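You operate a simulated robot arm through the tools that you are given. There is no shell and no other tool. Be economical: measure what you need, move in short steps, check, and stop when the job is done.

You are at the controls of a simulated robot arm. One attempt, no reset.

Task
Cap the four open pipe ends, each with the cap of its size.
Fine: press each cap home.

Only the result counts: the job must be done as asked and must still hold three seconds after the hand-in. Knocking over, shifting, dropping, spilling or breaking anything else fails it. A push-on lid holds only when it is set on centred and level and pressed home; a screw cap is set on level and turned clockwise until tight.

Robot
A 6-joint arm with a two-finger parallel gripper, fixed in place. Base frame: the origin is at the foot of the arm, x ahead of it, y to its left, z up. Readings come in m, rad, newtons and seconds.
With the tool pointing down near the work surface it reaches from about 0.14 to 0.64 m from the base axis. Its first joint turns from -1.152 to 1.152 rad. Payload 2.9 kg.
The tool frame sits at the grasp point between the pads (the TCP): z along the fingers, y along the line on which they close. The tips reach 0.03 m beyond it. The gripper opens to 0.11 m. The fingers are 0.02 m wide and 0.01 m thick; the gripper's body (0.048 by 0.112 m) begins 0.055 m behind the TCP.
Orientation is that of the tool frame in the base frame, as a unit quaternion [w, x, y, z]. With the fingers straight down and closing along the base's y, the tool's x points along the base's -x, its y along +y and its z along -z.

Tools
- The arm moves only by the tool jog_arm. Its argument "plan" is one flat list of numbers, 7 for each row, row after row: the turn, a rotation vector about the tool's x, y, z in rad, then the shift along the tool's x, y, z in m, then the opening, from 0 (shut) to 1 (fully open). In form: [wx, wy, wz, x, y, z, fingers, wx, wy, wz, x, y, z, fingers, ...]. A call has 1 to 12 rows; each row is the pose to reach, as a shift and turn from the pose commanded when the call began, along the tool's axes at that moment. A row lasts 0.2 s, in which the tool goes at most 0.05 m and 0.15 rad; a call with a longer step from one row to the next is refused whole, and so is a gripper value outside its range. A pose out of reach is approached as far as the arm can. The call stops where the force on the tool passes 40 N (or 10 N more than at its start, if that is more) or the arm is blocked; 0.2 s more then pass. The fingers move at their own pace (about 0.108 m/s each) and stop on an object; they squeeze with about 43 N. The grip force told is the motor's: it shows also when the fingers shut on nothing. Time passes only in rows, and 0.2 s behind the last, so rows that repeat a pose let the fingers close. The reply holds the time, the measured pose of the TCP, the force on the tool along the base axes, the opening and the grip force, in the units named above and with some noise, with the torque about the TCP (base axes, N m) and any sound that the robot's microphone picked up, and new pictures: "views" is both (left out), scene, wrist or none.
- Cameras (640 x 400 px; columns grow to the right, rows downward): "scene" is fixed at [0.0451, 0.4204, 1.3803]; the picture's right is [-0.96, -0.28, 0.00], its down [-0.18, 0.59, -0.79] and it looks along [0.22, -0.75, -0.62] (base axes); focal length 374 px, centre (320, 200). "wrist" rides on the gripper at [0.072, 0.017, -0.103] in the tool frame; the picture's right is [-0.23, 0.97, 0.00], its down [-0.76, -0.18, -0.62] and it looks along [-0.61, -0.14, 0.78] (tool axes); focal length 222 px, centre (320, 200). There is no depth. A picture from a camera that has moved, and an enlarged one, comes with that camera's place and axes in the base frame and with its lens.
- zoom(camera, box): a new picture of the part [left, top, right, bottom] of that camera's present view, enlarged. It takes no simulated time.
- sign_off(): hands the job in; it is judged then, once.

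Go step by step. Nothing tells you positions but the pictures and the camera data: compare them with the known pose of the tool, close in by small moves and look again before you grip or let go. The budget is 120 turns and 200 pictures, counting those below and the enlarged ones. Unless the task says otherwise, let go and move clear before handing in, and close with one line.

The tools are called after "Request:" by a JSON object that holds its "api" and its "payload". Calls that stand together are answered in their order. jog_arm: Moves the arm, as the interface text tells. Its arguments: {"type":"object","properties":{"plan":{"type":"array","items":{"type":"number"}},"views":{"type":"string","enum":["both","scene","wrist","none"]}},"required":["plan"]} The other tools are called the same way: zoom (camera, box) takes an enlarged picture of a part of a camera's view; sign_off () hands the job in.

At the start:

```text
clock: 0.0
tcp_pos: [0.2903, -0.3668, 0.9238]
tcp_rot: [0.0, 0.0, 1.0, 0.0]
contact_force: [-0.2, 0.5, 0.9]
wrist_torque: [0.02, -0.02, 0.0]
width: 0.1099
finger_force: 0.0
```

scene: 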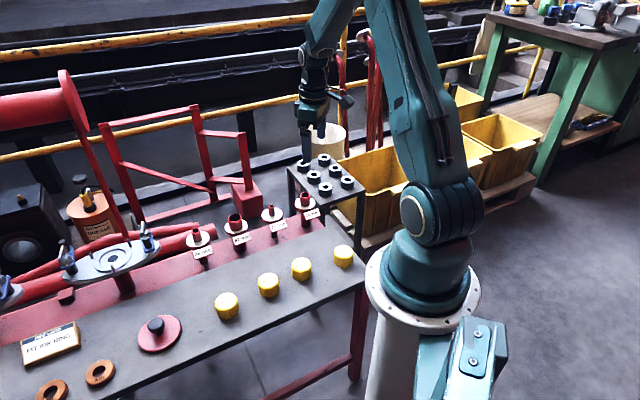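
wrist: 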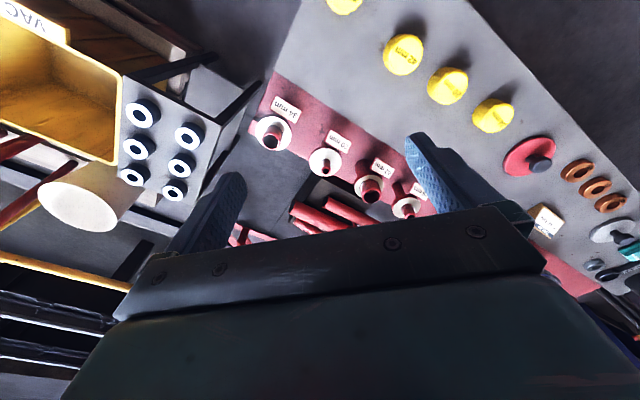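

I see four yellow caps on a bench and four labelled pipe ends behind them. I'll zoom in to read sizes.

Request:
{"api": "zoom", "payload": {"camera": "scene", "box": [170, 180, 370, 330]}}

Request:
{"api": "zoom", "payload": {"camera": "wrist", "box": [320, 0, 560, 150]}}

Request:
{"api": "zoom", "payload": {"camera": "wrist", "box": [240, 80, 440, 230]}}

```text
2.67 times, centred on (270, 255) of scene
camera zoom: at [0.0451, 0.4204, 1.3803], right [-0.96, -0.28, 0.0], down [-0.18, 0.59, -0.79], along [0.22, -0.75, -0.62], focal length 998 px, centre (453, 53)
```

zoom: 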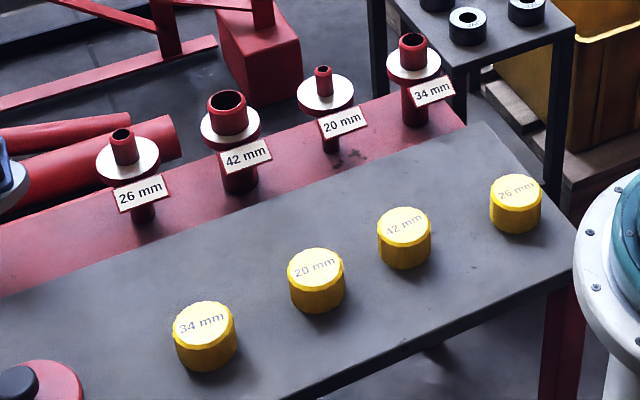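

```text
2.67 times, centred on (440, 75) of wrist
camera zoom: at [0.2186, -0.349, 1.0289], right [0.23, 0.97, 0.0], down [0.76, -0.18, 0.62], along [0.61, -0.14, -0.78], focal length 592 px, centre (0, 533)
```

zoom: 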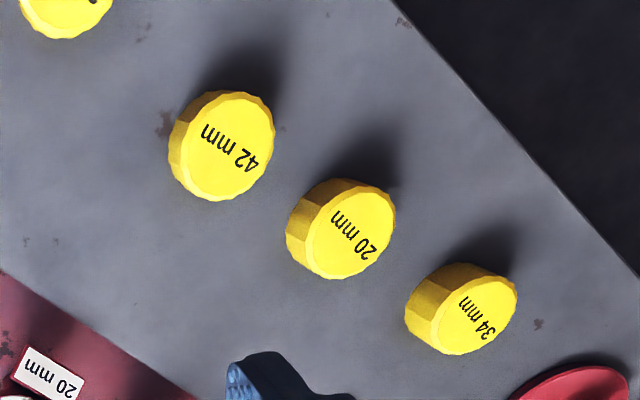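

```text
2.67 times, centred on (340, 155) of wrist
camera zoom: at [0.2186, -0.349, 1.0289], right [0.23, 0.97, 0.0], down [0.76, -0.18, 0.62], along [0.61, -0.14, -0.78], focal length 592 px, centre (267, 320)
```

zoom: 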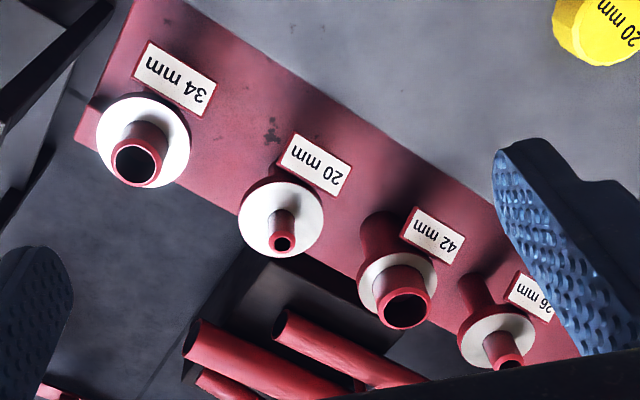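

The caps (left to right, seen from the scene camera) are 34, 20, 42, 26 with tops at z≈0.61. The pipes are 26, 42, 20, 34 with tops at z≈0.65, and both rows run at about 45°. I'll move above the 42 cap and yaw the tool 45° so it closes along the row.

Request:
{"api": "jog_arm", "payload": {"plan": [0, 0, 0.131, 0, 0.0235, 0.034, 1, 0, 0, 0.262, 0, 0.047, 0.068, 1, 0, 0, 0.393, 0.001, 0.0705, 0.102, 1, 0, 0, 0.524, 0.001, 0.094, 0.136, 1, 0, 0, 0.655, 0.002, 0.1175, 0.17, 1, 0, 0, 0.785, 0.002, 0.141, 0.204, 1]}}

```text
clock: 1.4
tcp_pos: [0.2881, -0.2247, 0.7185]
tcp_rot: [0.0, 0.384, 0.924, 0.0]
contact_force: [0.3, 0.5, -0.5]
wrist_torque: [-0.01, -0.02, -0.02]
width: 0.11
finger_force: 0.1
camera wrist: at [0.2494, -0.1611, 0.8232], right [0.85, 0.53, 0.0], down [0.41, -0.66, 0.62], along [0.33, -0.53, -0.78], focal length 222 px, centre (320, 200)
```

scene: 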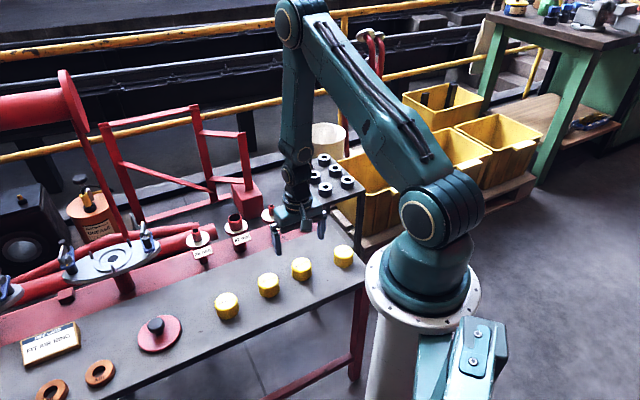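
wrist: 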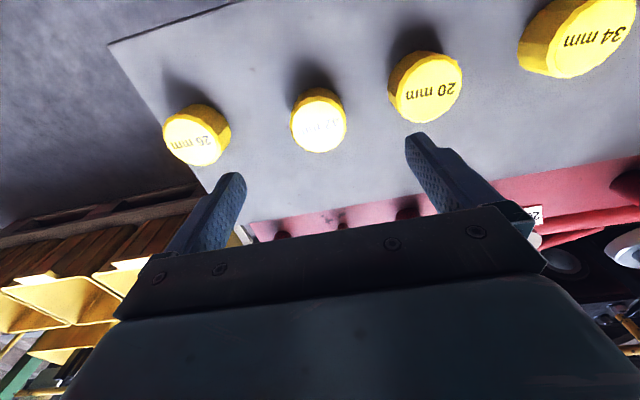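

Arrived above the 42 cap; zooming to measure the cap positions and dimensions accurately.

Request:
{"api": "zoom", "payload": {"camera": "wrist", "box": [140, 0, 480, 212]}}

```text
1.88 times, centred on (310, 106) of wrist
camera zoom: at [0.2494, -0.1611, 0.8232], right [0.85, 0.53, 0.0], down [0.41, -0.66, 0.62], along [0.33, -0.53, -0.78], focal length 418 px, centre (339, 377)
```

zoom: 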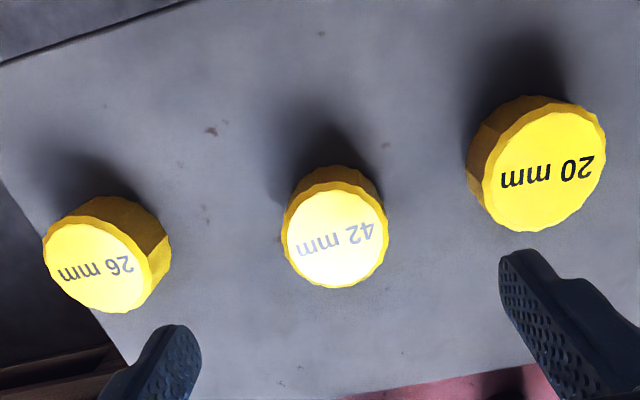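

The 42 cap centre is about (0.289, -0.228) with its top at z≈0.612. Descending partway with small correction, then looking again.

Request:
{"api": "jog_arm", "payload": {"plan": [0, 0, 0, -0.0028, -0.0014, 0.035, 1, 0, 0, 0, -0.0028, -0.0014, 0.065, 1, 0, 0, 0, -0.0028, -0.0014, 0.065, 1]}}

Request:
{"api": "zoom", "payload": {"camera": "scene", "box": [250, 200, 370, 290]}}

```text
clock: 2.2
tcp_pos: [0.2886, -0.2272, 0.6551]
tcp_rot: [0.0, 0.382, 0.924, 0.0]
contact_force: [-0.4, 0.7, -0.7]
wrist_torque: [-0.01, 0.01, 0.01]
width: 0.1095
finger_force: 0.0
camera wrist: at [0.25, -0.1644, 0.7585], right [0.85, 0.53, 0.0], down [0.41, -0.66, 0.62], along [0.33, -0.53, -0.78], focal length 222 px, centre (320, 200)
```

scene: 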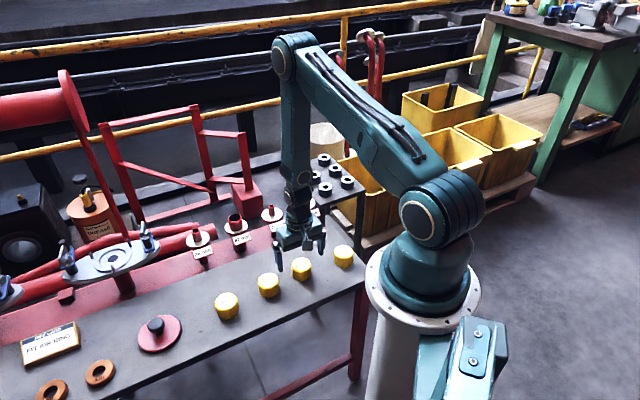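
wrist: 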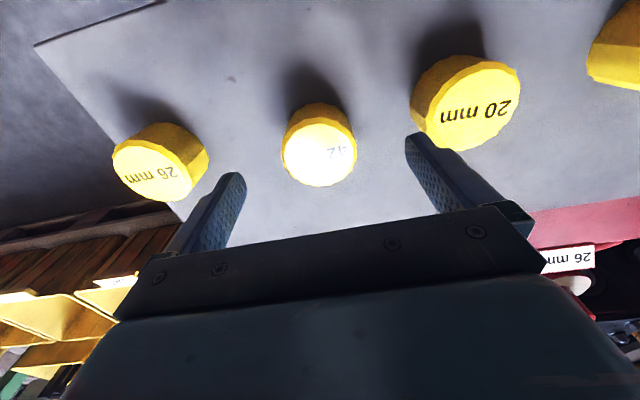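

```text
4.44 times, centred on (310, 245) of scene
camera zoom: at [0.0451, 0.4204, 1.3803], right [-0.96, -0.28, 0.0], down [-0.18, 0.59, -0.79], along [0.22, -0.75, -0.62], focal length 1663 px, centre (364, 0)
```

zoom: 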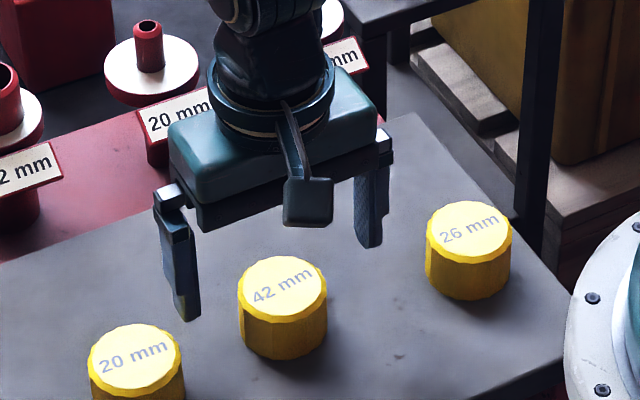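

Aligned within ~2 mm; cap is about 54 mm wide and 38 mm tall (bench at z≈0.573). Descend to TCP z≈0.614 and grip, then lift slightly.

Request:
{"api": "jog_arm", "payload": {"plan": [0, 0, 0, -0.002, -0.0006, 0.025, 1, 0, 0, 0, -0.002, -0.0006, 0.041, 1, 0, 0, 0, -0.002, -0.0006, 0.041, 0.6, 0, 0, 0, -0.002, -0.0006, 0.041, 0.3, 0, 0, 0, -0.002, -0.0006, 0.041, 0.3, 0, 0, 0, -0.002, -0.0006, 0.041, 0.3]}}

Request:
{"api": "zoom", "payload": {"camera": "scene", "box": [250, 200, 370, 290]}}

```text
clock: 3.6
tcp_pos: [0.2904, -0.2294, 0.6148]
tcp_rot: [-0.001, 0.383, 0.924, 0.001]
contact_force: [0.5, -0.6, 0.0]
wrist_torque: [-0.02, -0.01, -0.01]
width: 0.0536
finger_force: 42.4
camera wrist: at [0.2519, -0.1662, 0.7186], right [0.85, 0.53, 0.0], down [0.41, -0.66, 0.62], along [0.33, -0.53, -0.78], focal length 222 px, centre (320, 200)
```

scene: 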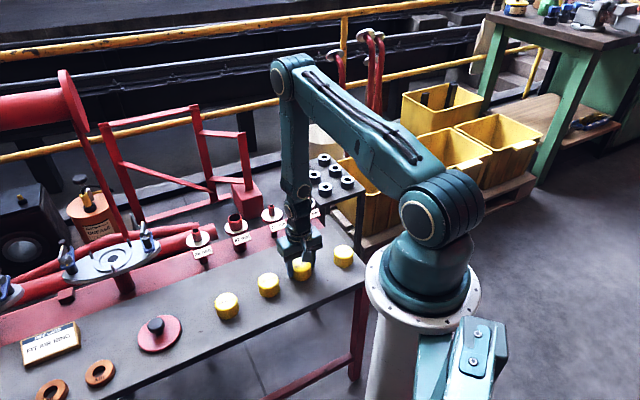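
wrist: 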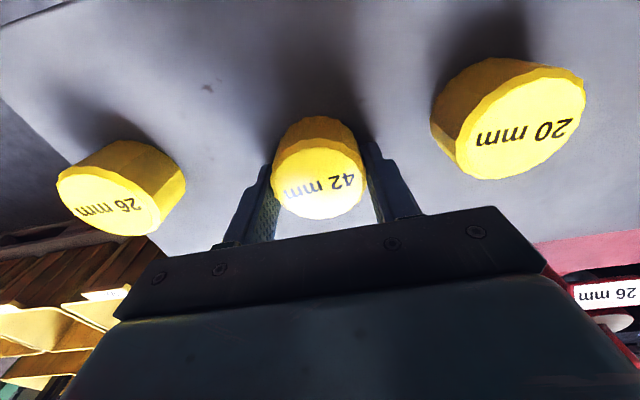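

```text
4.44 times, centred on (310, 245) of scene
camera zoom: at [0.0451, 0.4204, 1.3803], right [-0.96, -0.28, 0.0], down [-0.18, 0.59, -0.79], along [0.22, -0.75, -0.62], focal length 1663 px, centre (364, 0)
```

zoom: 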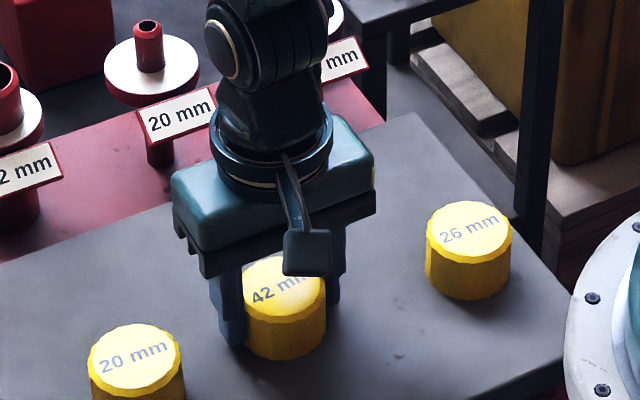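

Cap 42 is gripped and centred. Lift and carry it to a viewing pose between the 42 and 20 pipes to measure both.

Request:
{"api": "jog_arm", "payload": {"plan": [0, 0, 0, 0, 0, -0.04, 0.3, 0, 0, 0, 0, 0, -0.08, 0.3, 0, 0, 0, 0, 0, -0.12, 0.3, 0, 0, 0, 0, 0, -0.165, 0.3, 0, 0, 0, -0.037, 0.008, -0.165, 0.3, 0, 0, 0, -0.074, 0.016, -0.165, 0.3, 0, 0, 0, -0.111, 0.024, -0.165, 0.3, 0, 0, 0, -0.148, 0.032, -0.165, 0.3, 0, 0, 0, -0.185, 0.04, -0.165, 0.3, 0, 0, 0, -0.22, 0.0488, -0.165, 0.3, 0, 0, 0, -0.22, 0.0488, -0.165, 0.3]}}

Request:
{"api": "zoom", "payload": {"camera": "wrist", "box": [160, 0, 480, 200]}}

```text
clock: 6.0
tcp_pos: [0.4809, -0.3509, 0.7788]
tcp_rot: [0.0, 0.383, 0.924, 0.0]
contact_force: [-0.1, 0.1, -1.6]
wrist_torque: [0.0, -0.01, 0.02]
width: 0.0531
finger_force: 43.1
camera wrist: at [0.4422, -0.2874, 0.8837], right [0.85, 0.53, 0.0], down [0.41, -0.66, 0.62], along [0.33, -0.53, -0.78], focal length 222 px, centre (320, 200)
```

scene: 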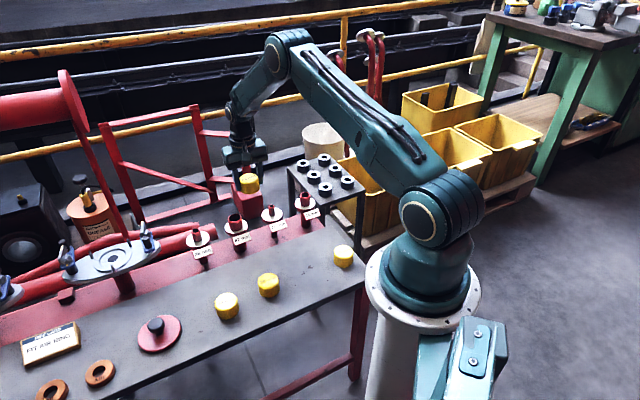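
wrist: 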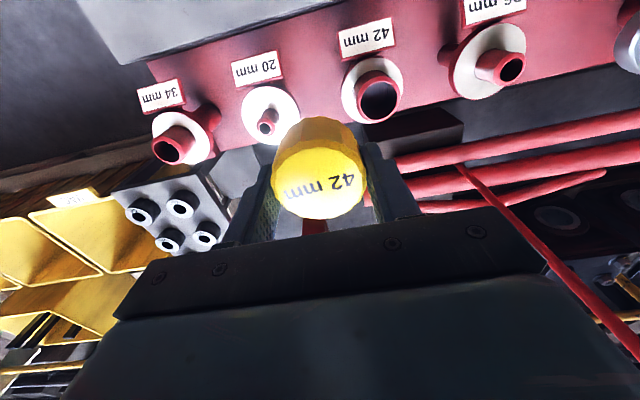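

```text
2.00 times, centred on (320, 100) of wrist
camera zoom: at [0.4422, -0.2874, 0.8837], right [0.85, 0.53, 0.0], down [0.41, -0.66, 0.62], along [0.33, -0.53, -0.78], focal length 444 px, centre (320, 400)
```

zoom: 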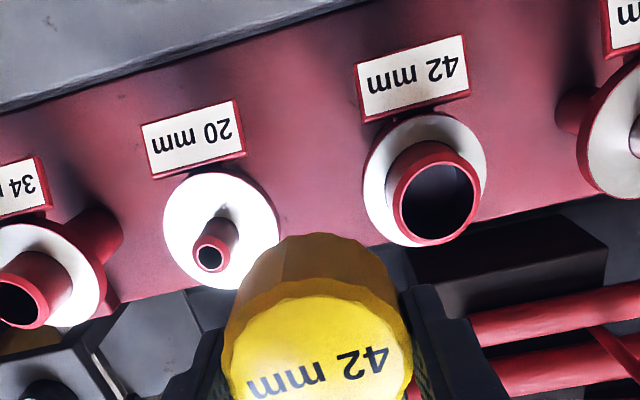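

Pipe 42's top centre is about (0.5245, -0.309, 0.649), vertical, with the flange about 40 mm below. I'll move above it with the cap bottom ~20 mm clear and check alignment.

Request:
{"api": "jog_arm", "payload": {"plan": [0, 0, 0, -0.0005, 0.03, 0, 0.3, 0, 0, 0, -0.0011, 0.061, 0.02, 0.3, 0, 0, 0, -0.0011, 0.061, 0.05, 0.3, 0, 0, 0, -0.0011, 0.061, 0.069, 0.3, 0, 0, 0, -0.0011, 0.061, 0.069, 0.3]}}

Request:
{"api": "zoom", "payload": {"camera": "scene", "box": [190, 170, 310, 260]}}

Request:
{"api": "zoom", "payload": {"camera": "wrist", "box": [240, 50, 400, 250]}}

```text
clock: 7.2
tcp_pos: [0.5247, -0.3071, 0.7092]
tcp_rot: [-0.001, 0.384, 0.923, 0.0]
contact_force: [-0.3, 0.9, 0.2]
wrist_torque: [-0.02, -0.04, 0.03]
width: 0.0529
finger_force: 43.0
camera wrist: at [0.4859, -0.2455, 0.8146], right [0.85, 0.53, 0.0], down [0.41, -0.66, 0.62], along [0.33, -0.53, -0.78], focal length 222 px, centre (320, 200)
```

scene: 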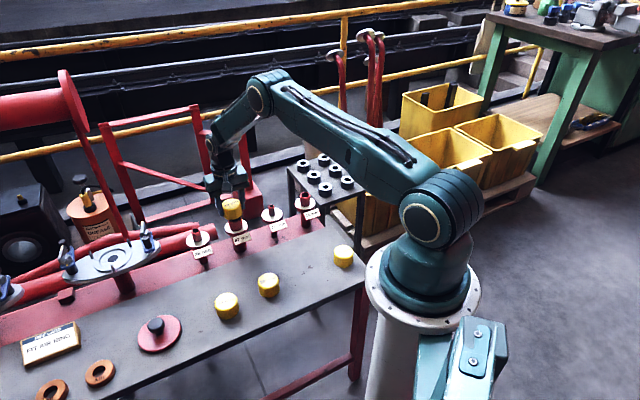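
wrist: 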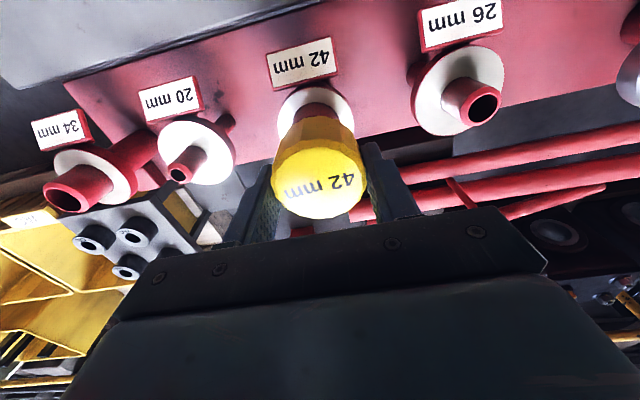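

```text
4.44 times, centred on (250, 215) of scene
camera zoom: at [0.0451, 0.4204, 1.3803], right [-0.96, -0.28, 0.0], down [-0.18, 0.59, -0.79], along [0.22, -0.75, -0.62], focal length 1663 px, centre (631, 133)
```

zoom: 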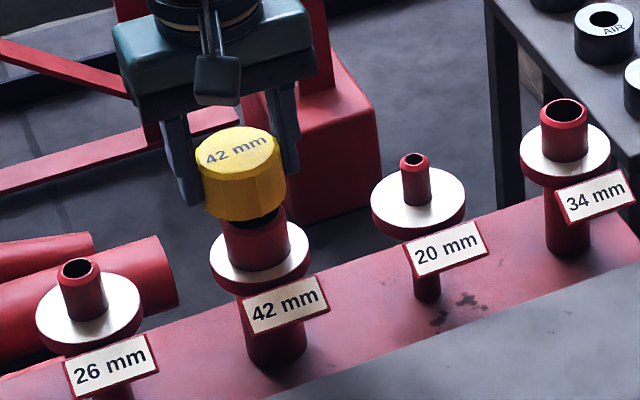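

```text
2.00 times, centred on (320, 150) of wrist
camera zoom: at [0.4859, -0.2455, 0.8146], right [0.85, 0.53, 0.0], down [0.41, -0.66, 0.62], along [0.33, -0.53, -0.78], focal length 444 px, centre (320, 300)
```

zoom: 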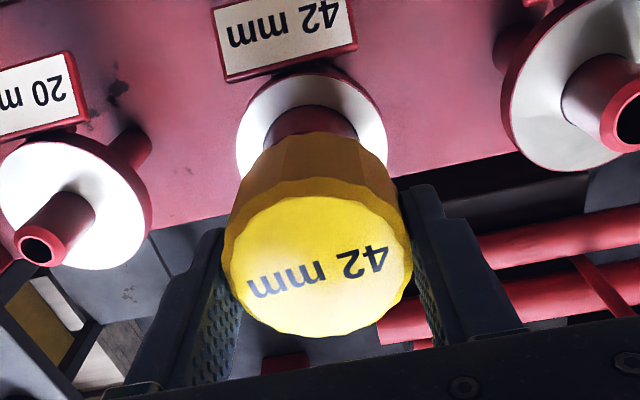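

The cap looks nearly aligned; maybe pipe lies ~2 mm toward -row direction. Zooming more tightly to verify.

Request:
{"api": "zoom", "payload": {"camera": "wrist", "box": [265, 75, 375, 225]}}

Request:
{"api": "zoom", "payload": {"camera": "scene", "box": [215, 190, 265, 250]}}

```text
2.67 times, centred on (320, 150) of wrist
camera zoom: at [0.4859, -0.2455, 0.8146], right [0.85, 0.53, 0.0], down [0.41, -0.66, 0.62], along [0.33, -0.53, -0.78], focal length 592 px, centre (320, 333)
```

zoom: 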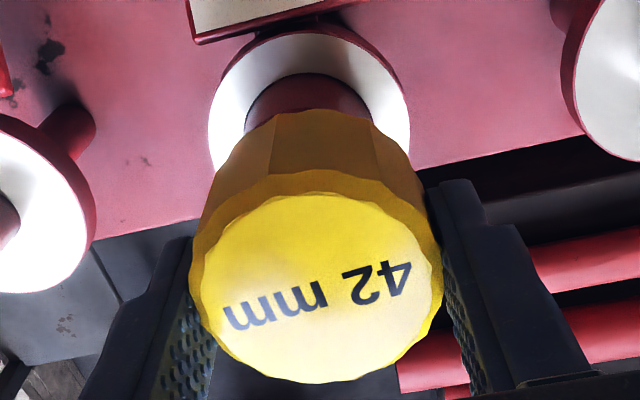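

```text
6.67 times, centred on (240, 220) of scene
camera zoom: at [0.0451, 0.4204, 1.3803], right [-0.96, -0.28, 0.0], down [-0.18, 0.59, -0.79], along [0.22, -0.75, -0.62], focal length 2495 px, centre (853, 67)
```

zoom: 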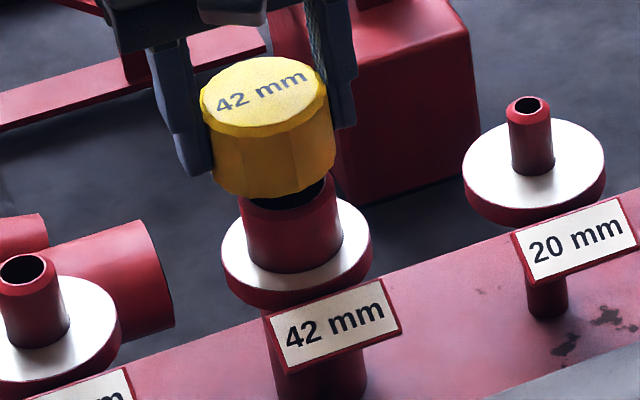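

Both views agree the pipe sits about (-1, -2.7) mm from the tool axis. Applying that correction, lowering to just above the rim, and checking once more.

Request:
{"api": "jog_arm", "payload": {"plan": [0, 0, 0, -0.0012, -0.0026, 0.004, 0.3, 0, 0, 0, -0.0012, -0.0026, 0.01, 0.3, 0, 0, 0, -0.0012, -0.0026, 0.01, 0.3], "views": "none"}}

Request:
{"api": "zoom", "payload": {"camera": "wrist", "box": [265, 75, 375, 225]}}

Request:
{"api": "zoom", "payload": {"camera": "scene", "box": [215, 190, 265, 250]}}

```text
clock: 8.0
tcp_pos: [0.5225, -0.3112, 0.7008]
tcp_rot: [0.0, 0.383, 0.924, 0.0]
contact_force: [-0.1, 0.0, -0.1]
wrist_torque: [-0.01, -0.02, -0.05]
width: 0.053
finger_force: 43.7
```

```text
2.67 times, centred on (320, 150) of wrist
camera zoom: at [0.4848, -0.248, 0.8044], right [0.85, 0.53, 0.0], down [0.41, -0.66, 0.62], along [0.33, -0.53, -0.78], focal length 592 px, centre (320, 333)
```

zoom: 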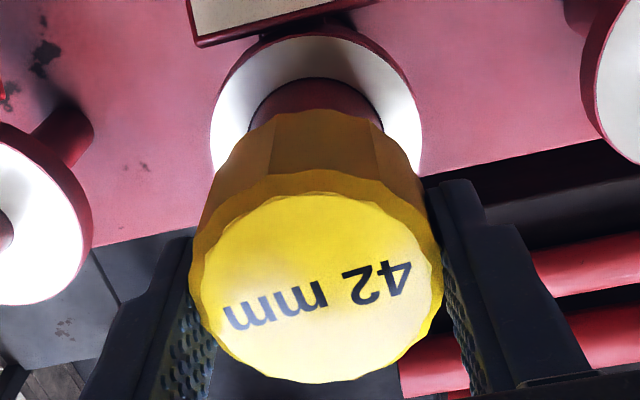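

```text
6.67 times, centred on (240, 220) of scene
camera zoom: at [0.0451, 0.4204, 1.3803], right [-0.96, -0.28, 0.0], down [-0.18, 0.59, -0.79], along [0.22, -0.75, -0.62], focal length 2495 px, centre (853, 67)
```

zoom: 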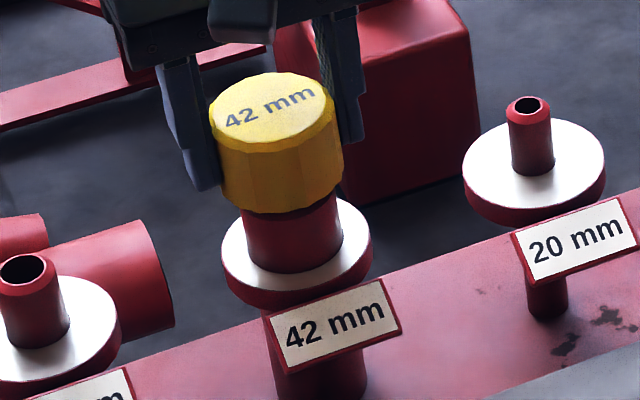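

Now aligned within about a millimetre in both views. Pressing down gradually.

Request:
{"api": "jog_arm", "payload": {"plan": [0, 0, 0, 0, 0, 0.006, 0.3, 0, 0, 0, 0, 0, 0.012, 0.3, 0, 0, 0, 0, 0, 0.018, 0.3, 0, 0, 0, 0, 0, 0.024, 0.3, 0, 0, 0, 0, 0, 0.03, 0.3, 0, 0, 0, 0, 0, 0.036, 0.3], "views": "none"}}

Request:
{"api": "zoom", "payload": {"camera": "scene", "box": [215, 190, 265, 250]}}

```text
clock: 9.4
tcp_pos: [0.5224, -0.3093, 0.6662]
tcp_rot: [-0.003, 0.382, 0.924, 0.001]
contact_force: [-18.4, 13.6, 18.5]
wrist_torque: [0.46, -0.37, -0.33]
width: 0.0529
finger_force: 42.6
heard: snap
```

```text
6.67 times, centred on (240, 220) of scene
camera zoom: at [0.0444, 0.4208, 1.3802], right [-0.96, -0.28, 0.0], down [-0.18, 0.59, -0.79], along [0.22, -0.75, -0.62], focal length 2495 px, centre (853, 67)
```

zoom: 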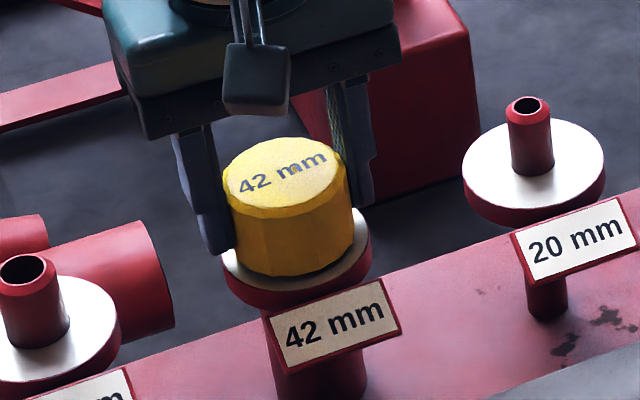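

A snap was heard. I'll press slightly further to confirm it bottoms out, shifting 1.5 mm to relieve the side load.

Request:
{"api": "jog_arm", "payload": {"plan": [0, 0, 0, 0.001, 0, 0.001, 0.3, 0, 0, 0, 0.0015, 0, 0.004, 0.3, 0, 0, 0, 0.0015, 0, 0.006, 0.3], "views": "none"}}

Request:
{"api": "zoom", "payload": {"camera": "scene", "box": [215, 190, 265, 250]}}

Request:
{"api": "zoom", "payload": {"camera": "wrist", "box": [240, 50, 400, 250]}}

```text
clock: 9.9
tcp_pos: [0.5224, -0.3092, 0.6647]
tcp_rot: [-0.003, 0.383, 0.924, 0.001]
contact_force: [-6.2, 4.4, 8.6]
wrist_torque: [0.23, -0.25, -0.24]
width: 0.0527
finger_force: 43.1
stopped in row 2: the force on the tool passed its limit at 44 N (the readings are from after the stop); the commanded pose is now the measured one
```

```text
6.67 times, centred on (240, 220) of scene
camera zoom: at [0.0448, 0.4205, 1.3803], right [-0.96, -0.28, 0.0], down [-0.18, 0.59, -0.79], along [0.22, -0.75, -0.62], focal length 2495 px, centre (853, 67)
```

zoom: 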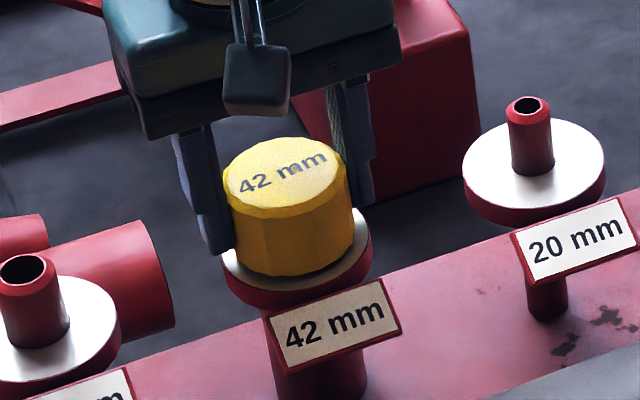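

```text
2.00 times, centred on (320, 150) of wrist
camera zoom: at [0.484, -0.2471, 0.7694], right [0.85, 0.53, 0.0], down [0.42, -0.67, 0.62], along [0.33, -0.53, -0.79], focal length 444 px, centre (320, 300)
```

zoom: 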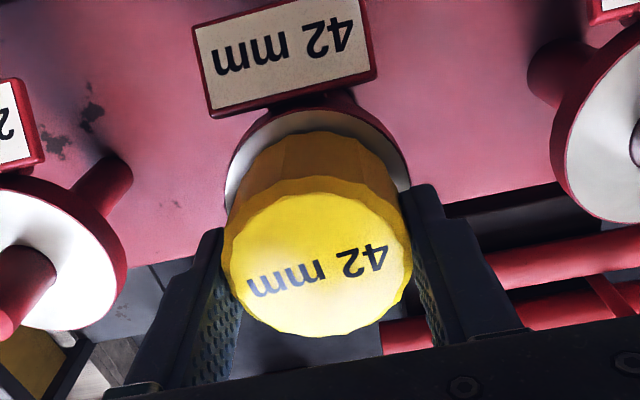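

Firmly seated (stopped against a hard stop, level on the flange). Releasing, rising, and heading to above the 20 mm cap at about (0.355, -0.151).

Request:
{"api": "jog_arm", "payload": {"plan": [0, 0, 0, 0, 0, 0, 0.6, 0, 0, 0, 0, 0, 0, 0.9, 0, 0, 0, 0, 0, 0, 0.9, 0, 0, 0, 0, 0, -0.03, 0.9, 0, -0.003, 0, 0, 0, -0.07, 0.9, 0, -0.0063, 0, 0, 0, -0.1, 0.9, 0, -0.0063, 0, 0, 0, -0.1, 0.9]}}

Request:
{"api": "zoom", "payload": {"camera": "scene", "box": [190, 170, 310, 260]}}

Request:
{"api": "zoom", "payload": {"camera": "wrist", "box": [80, 0, 400, 200]}}

```text
clock: 11.5
tcp_pos: [0.5227, -0.3111, 0.764]
tcp_rot: [0.001, 0.383, 0.924, -0.001]
contact_force: [-0.3, 0.1, 0.2]
wrist_torque: [0.02, 0.02, 0.0]
width: 0.099
finger_force: 0.0
camera wrist: at [0.4835, -0.2477, 0.8681], right [0.85, 0.53, 0.0], down [0.41, -0.66, 0.62], along [0.33, -0.53, -0.78], focal length 222 px, centre (320, 200)
```

scene: 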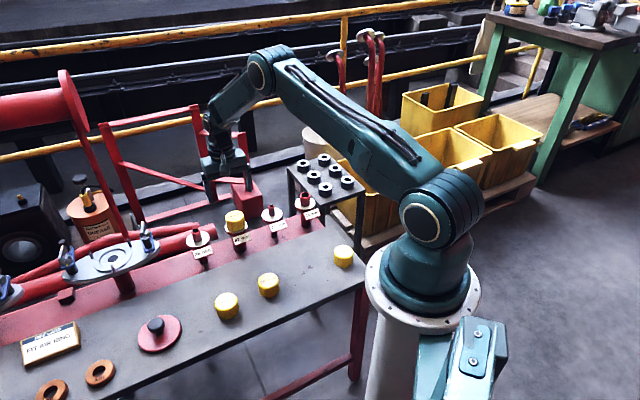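
wrist: 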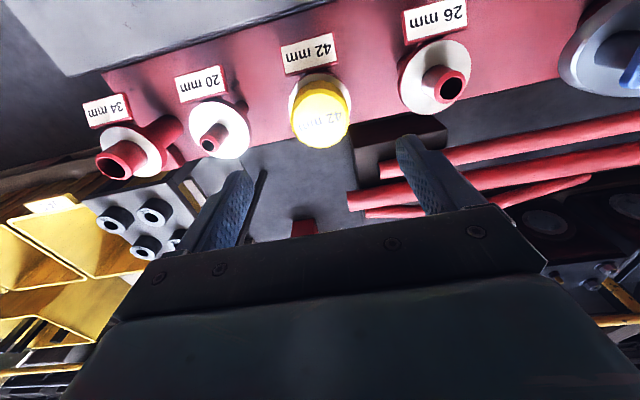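

```text
4.44 times, centred on (250, 215) of scene
camera zoom: at [0.0451, 0.4204, 1.3803], right [-0.96, -0.28, 0.0], down [-0.18, 0.59, -0.79], along [0.22, -0.75, -0.62], focal length 1663 px, centre (631, 133)
```

zoom: 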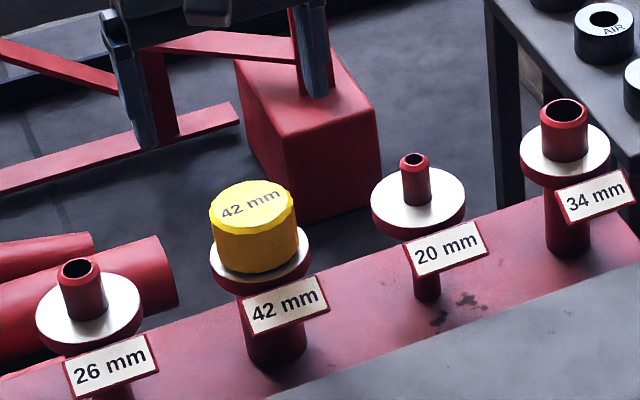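

```text
2.00 times, centred on (240, 100) of wrist
camera zoom: at [0.4835, -0.2477, 0.8681], right [0.85, 0.53, 0.0], down [0.41, -0.66, 0.62], along [0.33, -0.53, -0.78], focal length 444 px, centre (480, 400)
```

zoom: 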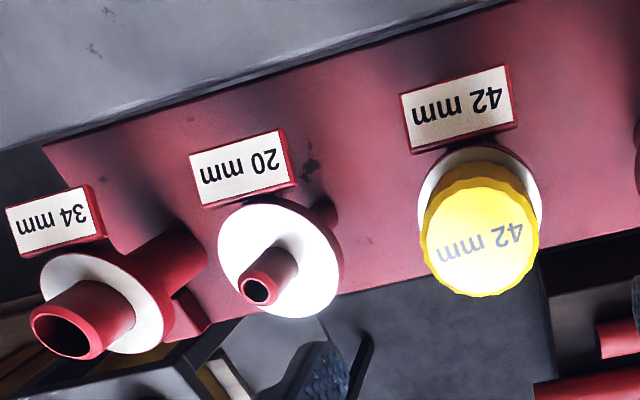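

42 is seated level. Moving to hover above the 20 mm cap.

Request:
{"api": "jog_arm", "payload": {"plan": [0, 0, 0, 0.046, -0.001, 0, 1, 0, 0, 0, 0.092, -0.002, 0, 1, 0, 0, 0, 0.138, -0.003, 0, 1, 0, 0, 0, 0.184, -0.005, 0.01, 1, 0, 0, 0, 0.2313, -0.0057, 0.02, 1, 0, 0, 0, 0.2313, -0.0057, 0.06, 1, 0, 0, 0, 0.2313, -0.0057, 0.084, 1, 0, 0, 0, 0.2313, -0.0057, 0.084, 1], "views": "none"}}

Request:
{"api": "zoom", "payload": {"camera": "wrist", "box": [220, 60, 420, 210]}}

```text
clock: 13.3
tcp_pos: [0.3544, -0.152, 0.681]
tcp_rot: [0.002, 0.383, 0.924, -0.001]
contact_force: [0.2, -0.2, 0.1]
wrist_torque: [0.02, -0.01, 0.0]
width: 0.1101
finger_force: 0.0
```

```text
2.67 times, centred on (320, 135) of wrist
camera zoom: at [0.316, -0.0885, 0.7845], right [0.85, 0.53, 0.0], down [0.41, -0.66, 0.62], along [0.33, -0.53, -0.78], focal length 592 px, centre (320, 373)
```

zoom: 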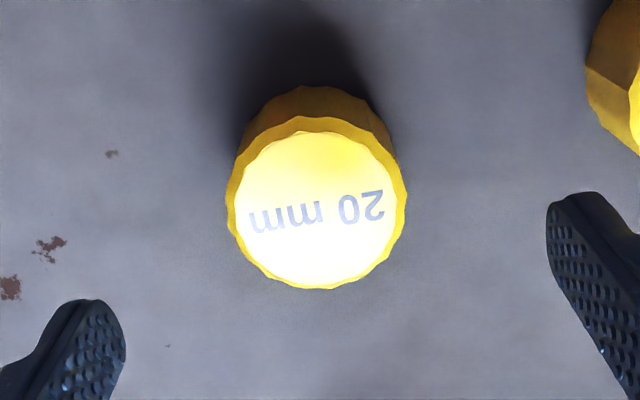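

Well aligned over the 20 mm cap. Descend to grip it at TCP z≈0.614, levelling the tiny residual tilt.

Request:
{"api": "jog_arm", "payload": {"plan": [0, 0.004, 0, 0.0003, 0, 0.035, 1, 0, 0.004, 0, 0.0003, 0, 0.067, 1, 0, 0.004, 0, 0.0003, 0, 0.067, 1, 0, 0.004, 0, 0.0003, 0, 0.067, 0.6, 0, 0.004, 0, 0.0003, 0, 0.067, 0.3, 0, 0.004, 0, 0.0003, 0, 0.067, 0.3, 0, 0.004, 0, 0.0003, 0, 0.067, 0.3], "views": "none"}}

Request:
{"api": "zoom", "payload": {"camera": "wrist", "box": [240, 50, 400, 250]}}

```text
clock: 14.9
tcp_pos: [0.355, -0.1514, 0.6133]
tcp_rot: [-0.002, 0.383, 0.924, 0.0]
contact_force: [0.1, 0.8, -0.1]
wrist_torque: [0.01, 0.02, 0.0]
width: 0.0539
finger_force: 43.1
```

```text
2.00 times, centred on (320, 150) of wrist
camera zoom: at [0.3165, -0.0889, 0.7186], right [0.85, 0.53, 0.0], down [0.41, -0.66, 0.62], along [0.33, -0.53, -0.78], focal length 444 px, centre (320, 300)
```

zoom: 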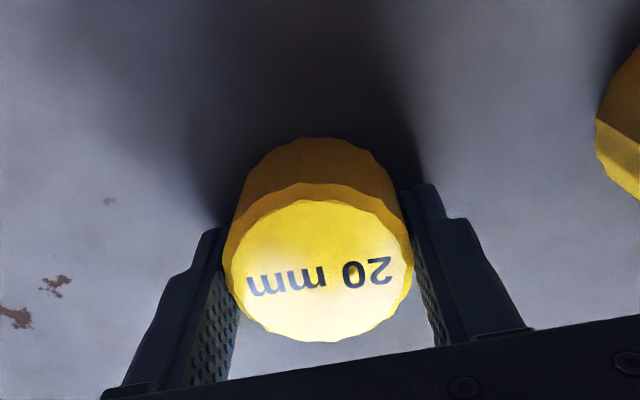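

Cap 20 gripped. Carry to just above the 20 mm pipe, estimated at (0.438, -0.3945).

Request:
{"api": "jog_arm", "payload": {"plan": [0, 0, 0, 0, 0, -0.04, 0.3, 0, 0, 0, 0, 0, -0.08, 0.3, 0, 0, 0, 0, 0, -0.12, 0.3, 0, 0, 0, 0, 0, -0.147, 0.3, 0, 0, 0, -0.0384, -0.0189, -0.147, 0.3, 0, 0, 0, -0.0768, -0.0377, -0.147, 0.3, 0, 0, 0, -0.1152, -0.0566, -0.147, 0.3, 0, 0, 0, -0.1537, -0.0754, -0.147, 0.3, 0, 0, 0, -0.1921, -0.0943, -0.147, 0.3, 0, 0, 0, -0.2305, -0.1131, -0.147, 0.3, 0, 0, 0, -0.2305, -0.1131, -0.097, 0.3, 0, 0, 0, -0.2305, -0.1131, -0.097, 0.3], "views": "none"}}

Request:
{"api": "zoom", "payload": {"camera": "wrist", "box": [265, 75, 375, 225]}}

Request:
{"api": "zoom", "payload": {"camera": "scene", "box": [240, 180, 300, 240]}}

```text
clock: 17.5
tcp_pos: [0.4392, -0.394, 0.7101]
tcp_rot: [-0.001, 0.381, 0.925, -0.001]
contact_force: [-0.4, -1.1, -0.3]
wrist_torque: [0.01, 0.01, 0.01]
width: 0.0538
finger_force: 43.1
```

```text
2.67 times, centred on (320, 150) of wrist
camera zoom: at [0.3999, -0.331, 0.8142], right [0.85, 0.53, 0.0], down [0.41, -0.66, 0.62], along [0.33, -0.53, -0.78], focal length 592 px, centre (320, 333)
```

zoom: 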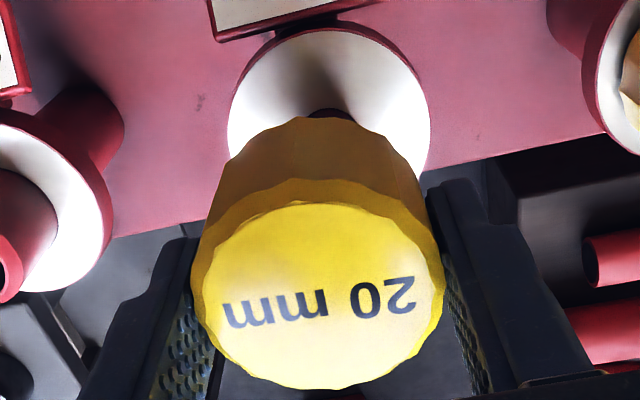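

```text
6.67 times, centred on (270, 210) of scene
camera zoom: at [0.0451, 0.4203, 1.3803], right [-0.96, -0.28, 0.0], down [-0.18, 0.59, -0.79], along [0.22, -0.75, -0.62], focal length 2495 px, centre (653, 133)
```

zoom: 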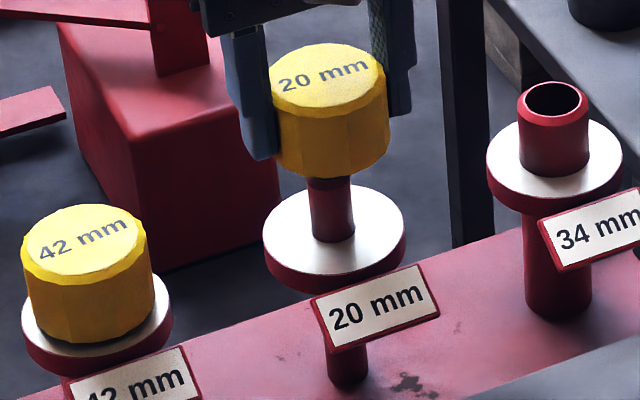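

Pipe 20 lies about 4.2 mm further along +row; both views agree. Shift, lower 9 mm and recheck.

Request:
{"api": "jog_arm", "payload": {"plan": [0, 0, 0, 0, 0.0042, 0, 0.3, 0, 0, 0, 0, 0.0042, 0.009, 0.3, 0, 0, 0, 0, 0.0042, 0.009, 0.3], "views": "none"}}

Request:
{"api": "zoom", "payload": {"camera": "wrist", "box": [265, 75, 375, 225]}}

Request:
{"api": "zoom", "payload": {"camera": "scene", "box": [240, 180, 300, 240]}}

```text
clock: 18.3
tcp_pos: [0.4404, -0.3908, 0.7009]
tcp_rot: [-0.001, 0.383, 0.924, 0.0]
contact_force: [0.0, 0.7, 0.1]
wrist_torque: [0.02, -0.01, -0.03]
width: 0.0534
finger_force: 42.7
```

```text
2.67 times, centred on (320, 150) of wrist
camera zoom: at [0.4031, -0.3276, 0.8052], right [0.85, 0.53, 0.0], down [0.41, -0.66, 0.62], along [0.33, -0.53, -0.78], focal length 592 px, centre (320, 333)
```

zoom: 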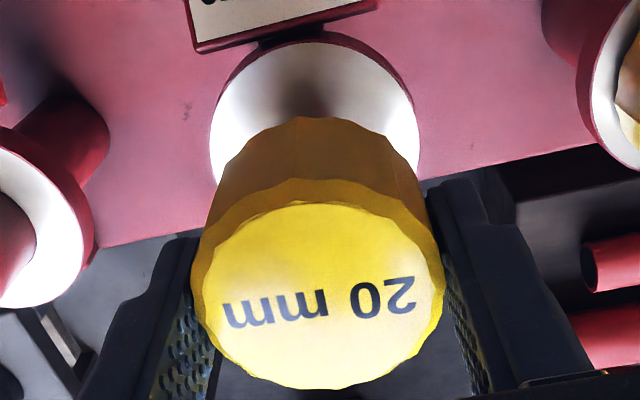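

```text
6.67 times, centred on (270, 210) of scene
camera zoom: at [0.0451, 0.4204, 1.3803], right [-0.96, -0.28, 0.0], down [-0.18, 0.59, -0.79], along [0.22, -0.75, -0.62], focal length 2495 px, centre (653, 133)
```

zoom: 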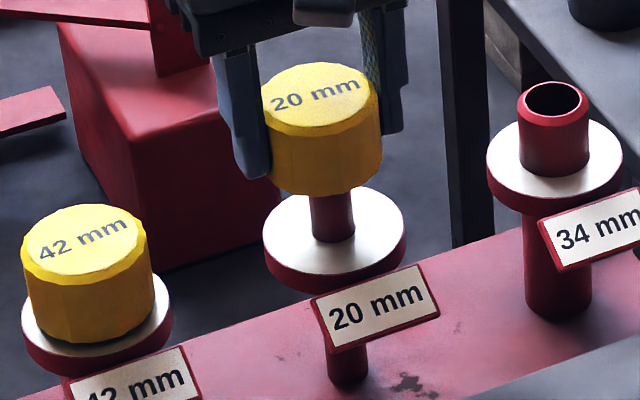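

Aligned in both views. Pressing down.

Request:
{"api": "jog_arm", "payload": {"plan": [0, 0, 0, 0, 0, 0.006, 0.3, 0, 0, 0, 0, 0, 0.012, 0.3, 0, 0, 0, 0, 0, 0.018, 0.3, 0, 0, 0, 0, 0, 0.024, 0.3, 0, 0, 0, 0, 0, 0.03, 0.3, 0, 0, 0, 0, 0, 0.035, 0.3, 0, 0, 0, 0, 0, 0.038, 0.3, 0, 0, 0, 0, 0, 0.041, 0.3], "views": "none"}}

Request:
{"api": "zoom", "payload": {"camera": "scene", "box": [240, 180, 300, 240]}}

```text
clock: 20.1
tcp_pos: [0.4394, -0.391, 0.6625]
tcp_rot: [-0.005, 0.383, 0.924, 0.001]
contact_force: [-4.6, 4.4, 8.9]
wrist_torque: [0.1, -0.26, -0.01]
width: 0.0539
finger_force: 42.9
heard: snap
stopped in row 8: the force on the tool passed its limit at 47 N (the readings are from after the stop); the commanded pose is now the measured one
```

```text
6.67 times, centred on (270, 210) of scene
camera zoom: at [0.0449, 0.4205, 1.3802], right [-0.96, -0.28, 0.0], down [-0.18, 0.59, -0.79], along [0.22, -0.75, -0.62], focal length 2495 px, centre (653, 133)
```

zoom: 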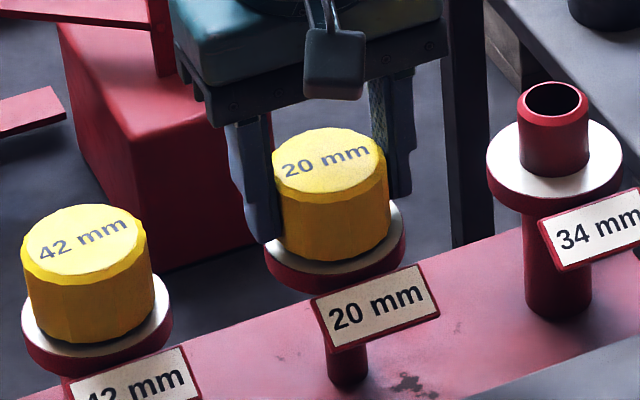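

Snapped and hard-stopped: 20 is home. Release, rise, and move toward the 34 mm cap at (0.426, -0.063).

Request:
{"api": "jog_arm", "payload": {"plan": [0, 0, 0, 0, 0, 0, 0.6, 0, 0, 0, 0, 0, 0, 0.9, 0, 0, 0, 0, 0, 0, 0.9, 0, 0, 0, 0, 0, -0.048, 0.9, 0, -0.004, 0, 0, 0, -0.095, 0.9, 0, -0.007, 0, 0.0345, 0.0318, -0.095, 1, 0, -0.007, 0, 0.069, 0.0635, -0.095, 1, 0, -0.007, 0, 0.1035, 0.0953, -0.095, 1, 0, -0.007, 0, 0.138, 0.1271, -0.095, 1, 0, -0.007, 0, 0.1725, 0.1589, -0.095, 1, 0, -0.007, 0, 0.207, 0.1906, -0.095, 1, 0, -0.007, 0, 0.2415, 0.2224, -0.085, 1]}}

Request:
{"api": "zoom", "payload": {"camera": "scene", "box": [190, 170, 310, 260]}}

Request:
{"api": "zoom", "payload": {"camera": "wrist", "box": [220, 60, 420, 210]}}

```text
clock: 22.7
tcp_pos: [0.4269, -0.0632, 0.7506]
tcp_rot: [-0.001, 0.382, 0.924, 0.0]
contact_force: [-0.6, 0.2, 0.3]
wrist_torque: [0.0, 0.01, 0.01]
width: 0.1099
finger_force: 0.1
camera wrist: at [0.3884, 0.0005, 0.8543], right [0.85, 0.53, 0.0], down [0.41, -0.66, 0.62], along [0.33, -0.53, -0.78], focal length 222 px, centre (320, 200)
```

scene: 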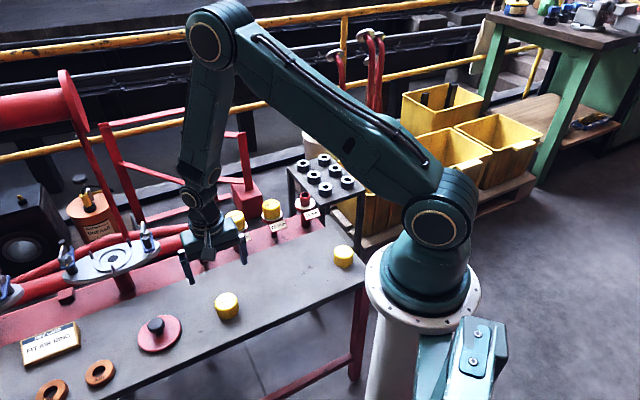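
wrist: 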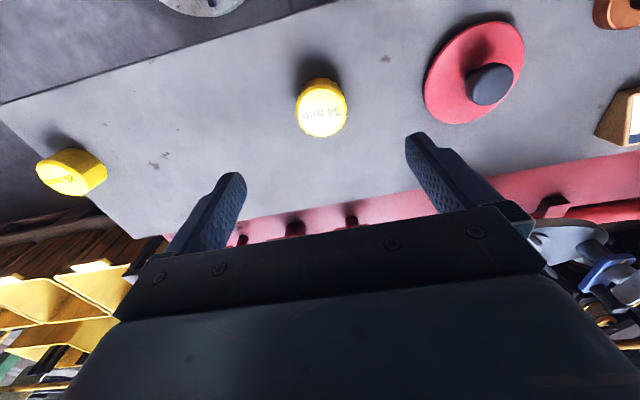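

```text
4.44 times, centred on (250, 215) of scene
camera zoom: at [0.0451, 0.4203, 1.3803], right [-0.96, -0.28, 0.0], down [-0.18, 0.59, -0.79], along [0.22, -0.75, -0.62], focal length 1663 px, centre (631, 133)
```

zoom: 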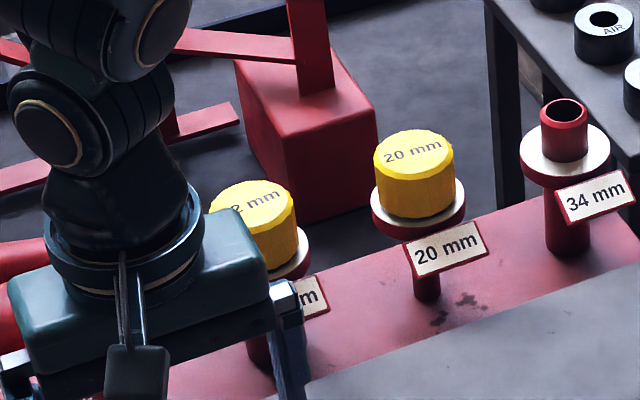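

```text
2.67 times, centred on (320, 135) of wrist
camera zoom: at [0.3884, 0.0005, 0.8543], right [0.85, 0.53, 0.0], down [0.41, -0.66, 0.62], along [0.33, -0.53, -0.78], focal length 592 px, centre (320, 373)
```

zoom: 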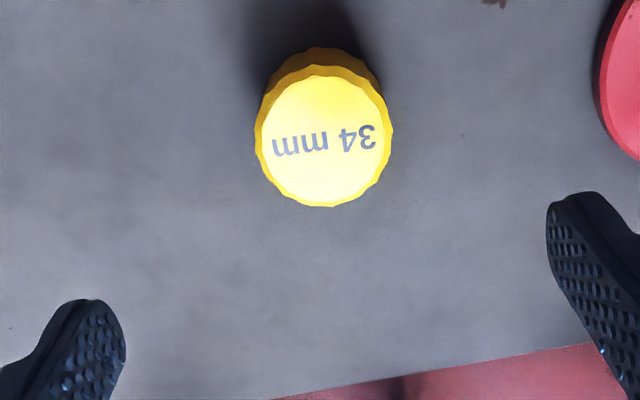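

34 cap is within ~2.5 mm; correcting and descending to grip.

Request:
{"api": "jog_arm", "payload": {"plan": [0, 0, 0, -0.0006, 0.0023, 0.045, 1, 0, 0, 0, -0.0006, 0.0023, 0.09, 1, 0, 0, 0, -0.0006, 0.0023, 0.12, 1, 0, 0, 0, -0.0006, 0.0023, 0.1365, 1, 0, 0, 0, -0.0006, 0.0023, 0.1365, 1, 0, 0, 0, -0.0006, 0.0023, 0.1365, 0.6, 0, 0, 0, -0.0006, 0.0023, 0.1365, 0.3, 0, 0, 0, -0.0006, 0.0023, 0.1365, 0.3, 0, 0, 0, -0.0006, 0.0023, 0.1365, 0.3], "views": "none"}}

Request:
{"api": "zoom", "payload": {"camera": "wrist", "box": [265, 75, 375, 225]}}

```text
clock: 24.7
tcp_pos: [0.4295, -0.0627, 0.614]
tcp_rot: [0.0, 0.383, 0.924, 0.0]
contact_force: [0.4, -0.6, 0.7]
wrist_torque: [-0.02, -0.03, -0.01]
width: 0.0536
finger_force: 42.8
```

```text
2.67 times, centred on (320, 150) of wrist
camera zoom: at [0.3913, 0.001, 0.7183], right [0.85, 0.53, 0.0], down [0.41, -0.66, 0.62], along [0.33, -0.53, -0.78], focal length 592 px, centre (320, 333)
```

zoom: 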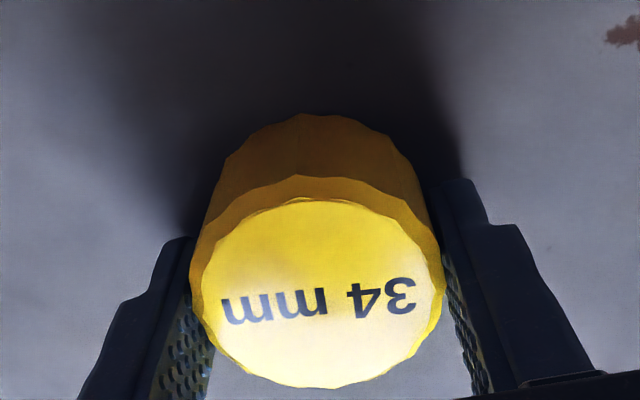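

Cap 34 is gripped and centred. Lifting and carrying toward the 34 mm pipe at about (0.357, -0.473).

Request:
{"api": "jog_arm", "payload": {"plan": [0, 0, 0, 0, 0, -0.045, 0.3, 0, 0, 0, 0, 0, -0.09, 0.3, 0, 0, 0, 0, 0, -0.14, 0.3, 0, 0, 0, -0.0265, -0.0379, -0.146, 0.3, 0, 0, 0, -0.053, -0.0758, -0.146, 0.3, 0, 0, 0, -0.0795, -0.1137, -0.146, 0.3, 0, 0, 0, -0.106, -0.1516, -0.146, 0.3, 0, 0, 0, -0.1325, -0.1895, -0.146, 0.3, 0, 0, 0, -0.159, -0.2274, -0.146, 0.3, 0, 0, 0, -0.1855, -0.2653, -0.146, 0.3, 0, 0, 0, -0.212, -0.3032, -0.146, 0.3, 0, 0, 0, -0.2386, -0.3412, -0.146, 0.3]}}

Request:
{"api": "zoom", "payload": {"camera": "wrist", "box": [265, 75, 375, 225]}}

Request:
{"api": "zoom", "payload": {"camera": "scene", "box": [275, 170, 335, 230]}}

```text
clock: 27.3
tcp_pos: [0.357, -0.4725, 0.7612]
tcp_rot: [-0.002, 0.382, 0.924, 0.0]
contact_force: [-0.4, 0.3, -0.2]
wrist_torque: [-0.02, 0.05, -0.01]
width: 0.0535
finger_force: 43.0
camera wrist: at [0.3187, -0.4093, 0.8643], right [0.85, 0.53, 0.0], down [0.41, -0.66, 0.62], along [0.33, -0.53, -0.78], focal length 222 px, centre (320, 200)
```

scene: 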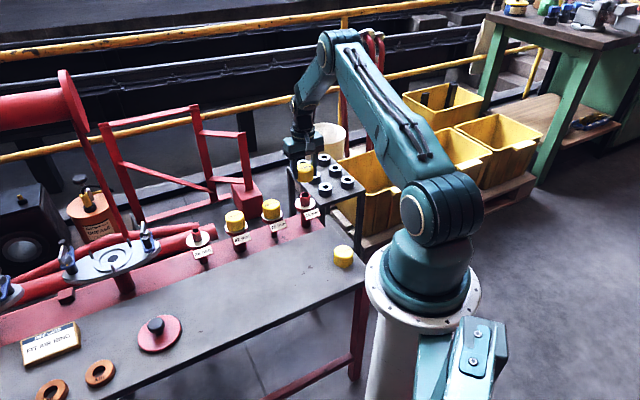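
wrist: 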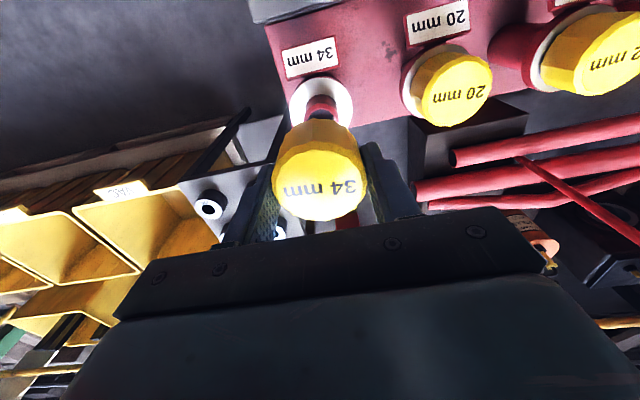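

```text
2.67 times, centred on (320, 150) of wrist
camera zoom: at [0.3187, -0.4093, 0.8643], right [0.85, 0.53, 0.0], down [0.41, -0.66, 0.62], along [0.33, -0.53, -0.78], focal length 592 px, centre (320, 333)
```

zoom: 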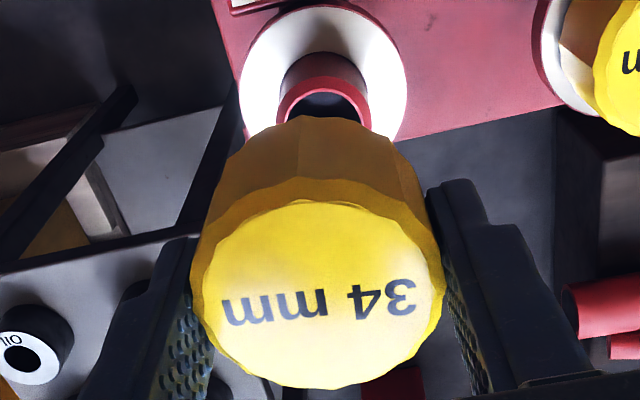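

```text
6.67 times, centred on (305, 200) of scene
camera zoom: at [0.0451, 0.4204, 1.3803], right [-0.96, -0.28, 0.0], down [-0.18, 0.59, -0.79], along [0.22, -0.75, -0.62], focal length 2495 px, centre (420, 200)
```

zoom: 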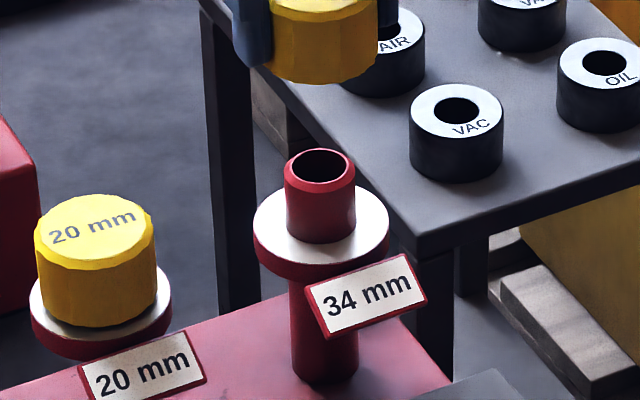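

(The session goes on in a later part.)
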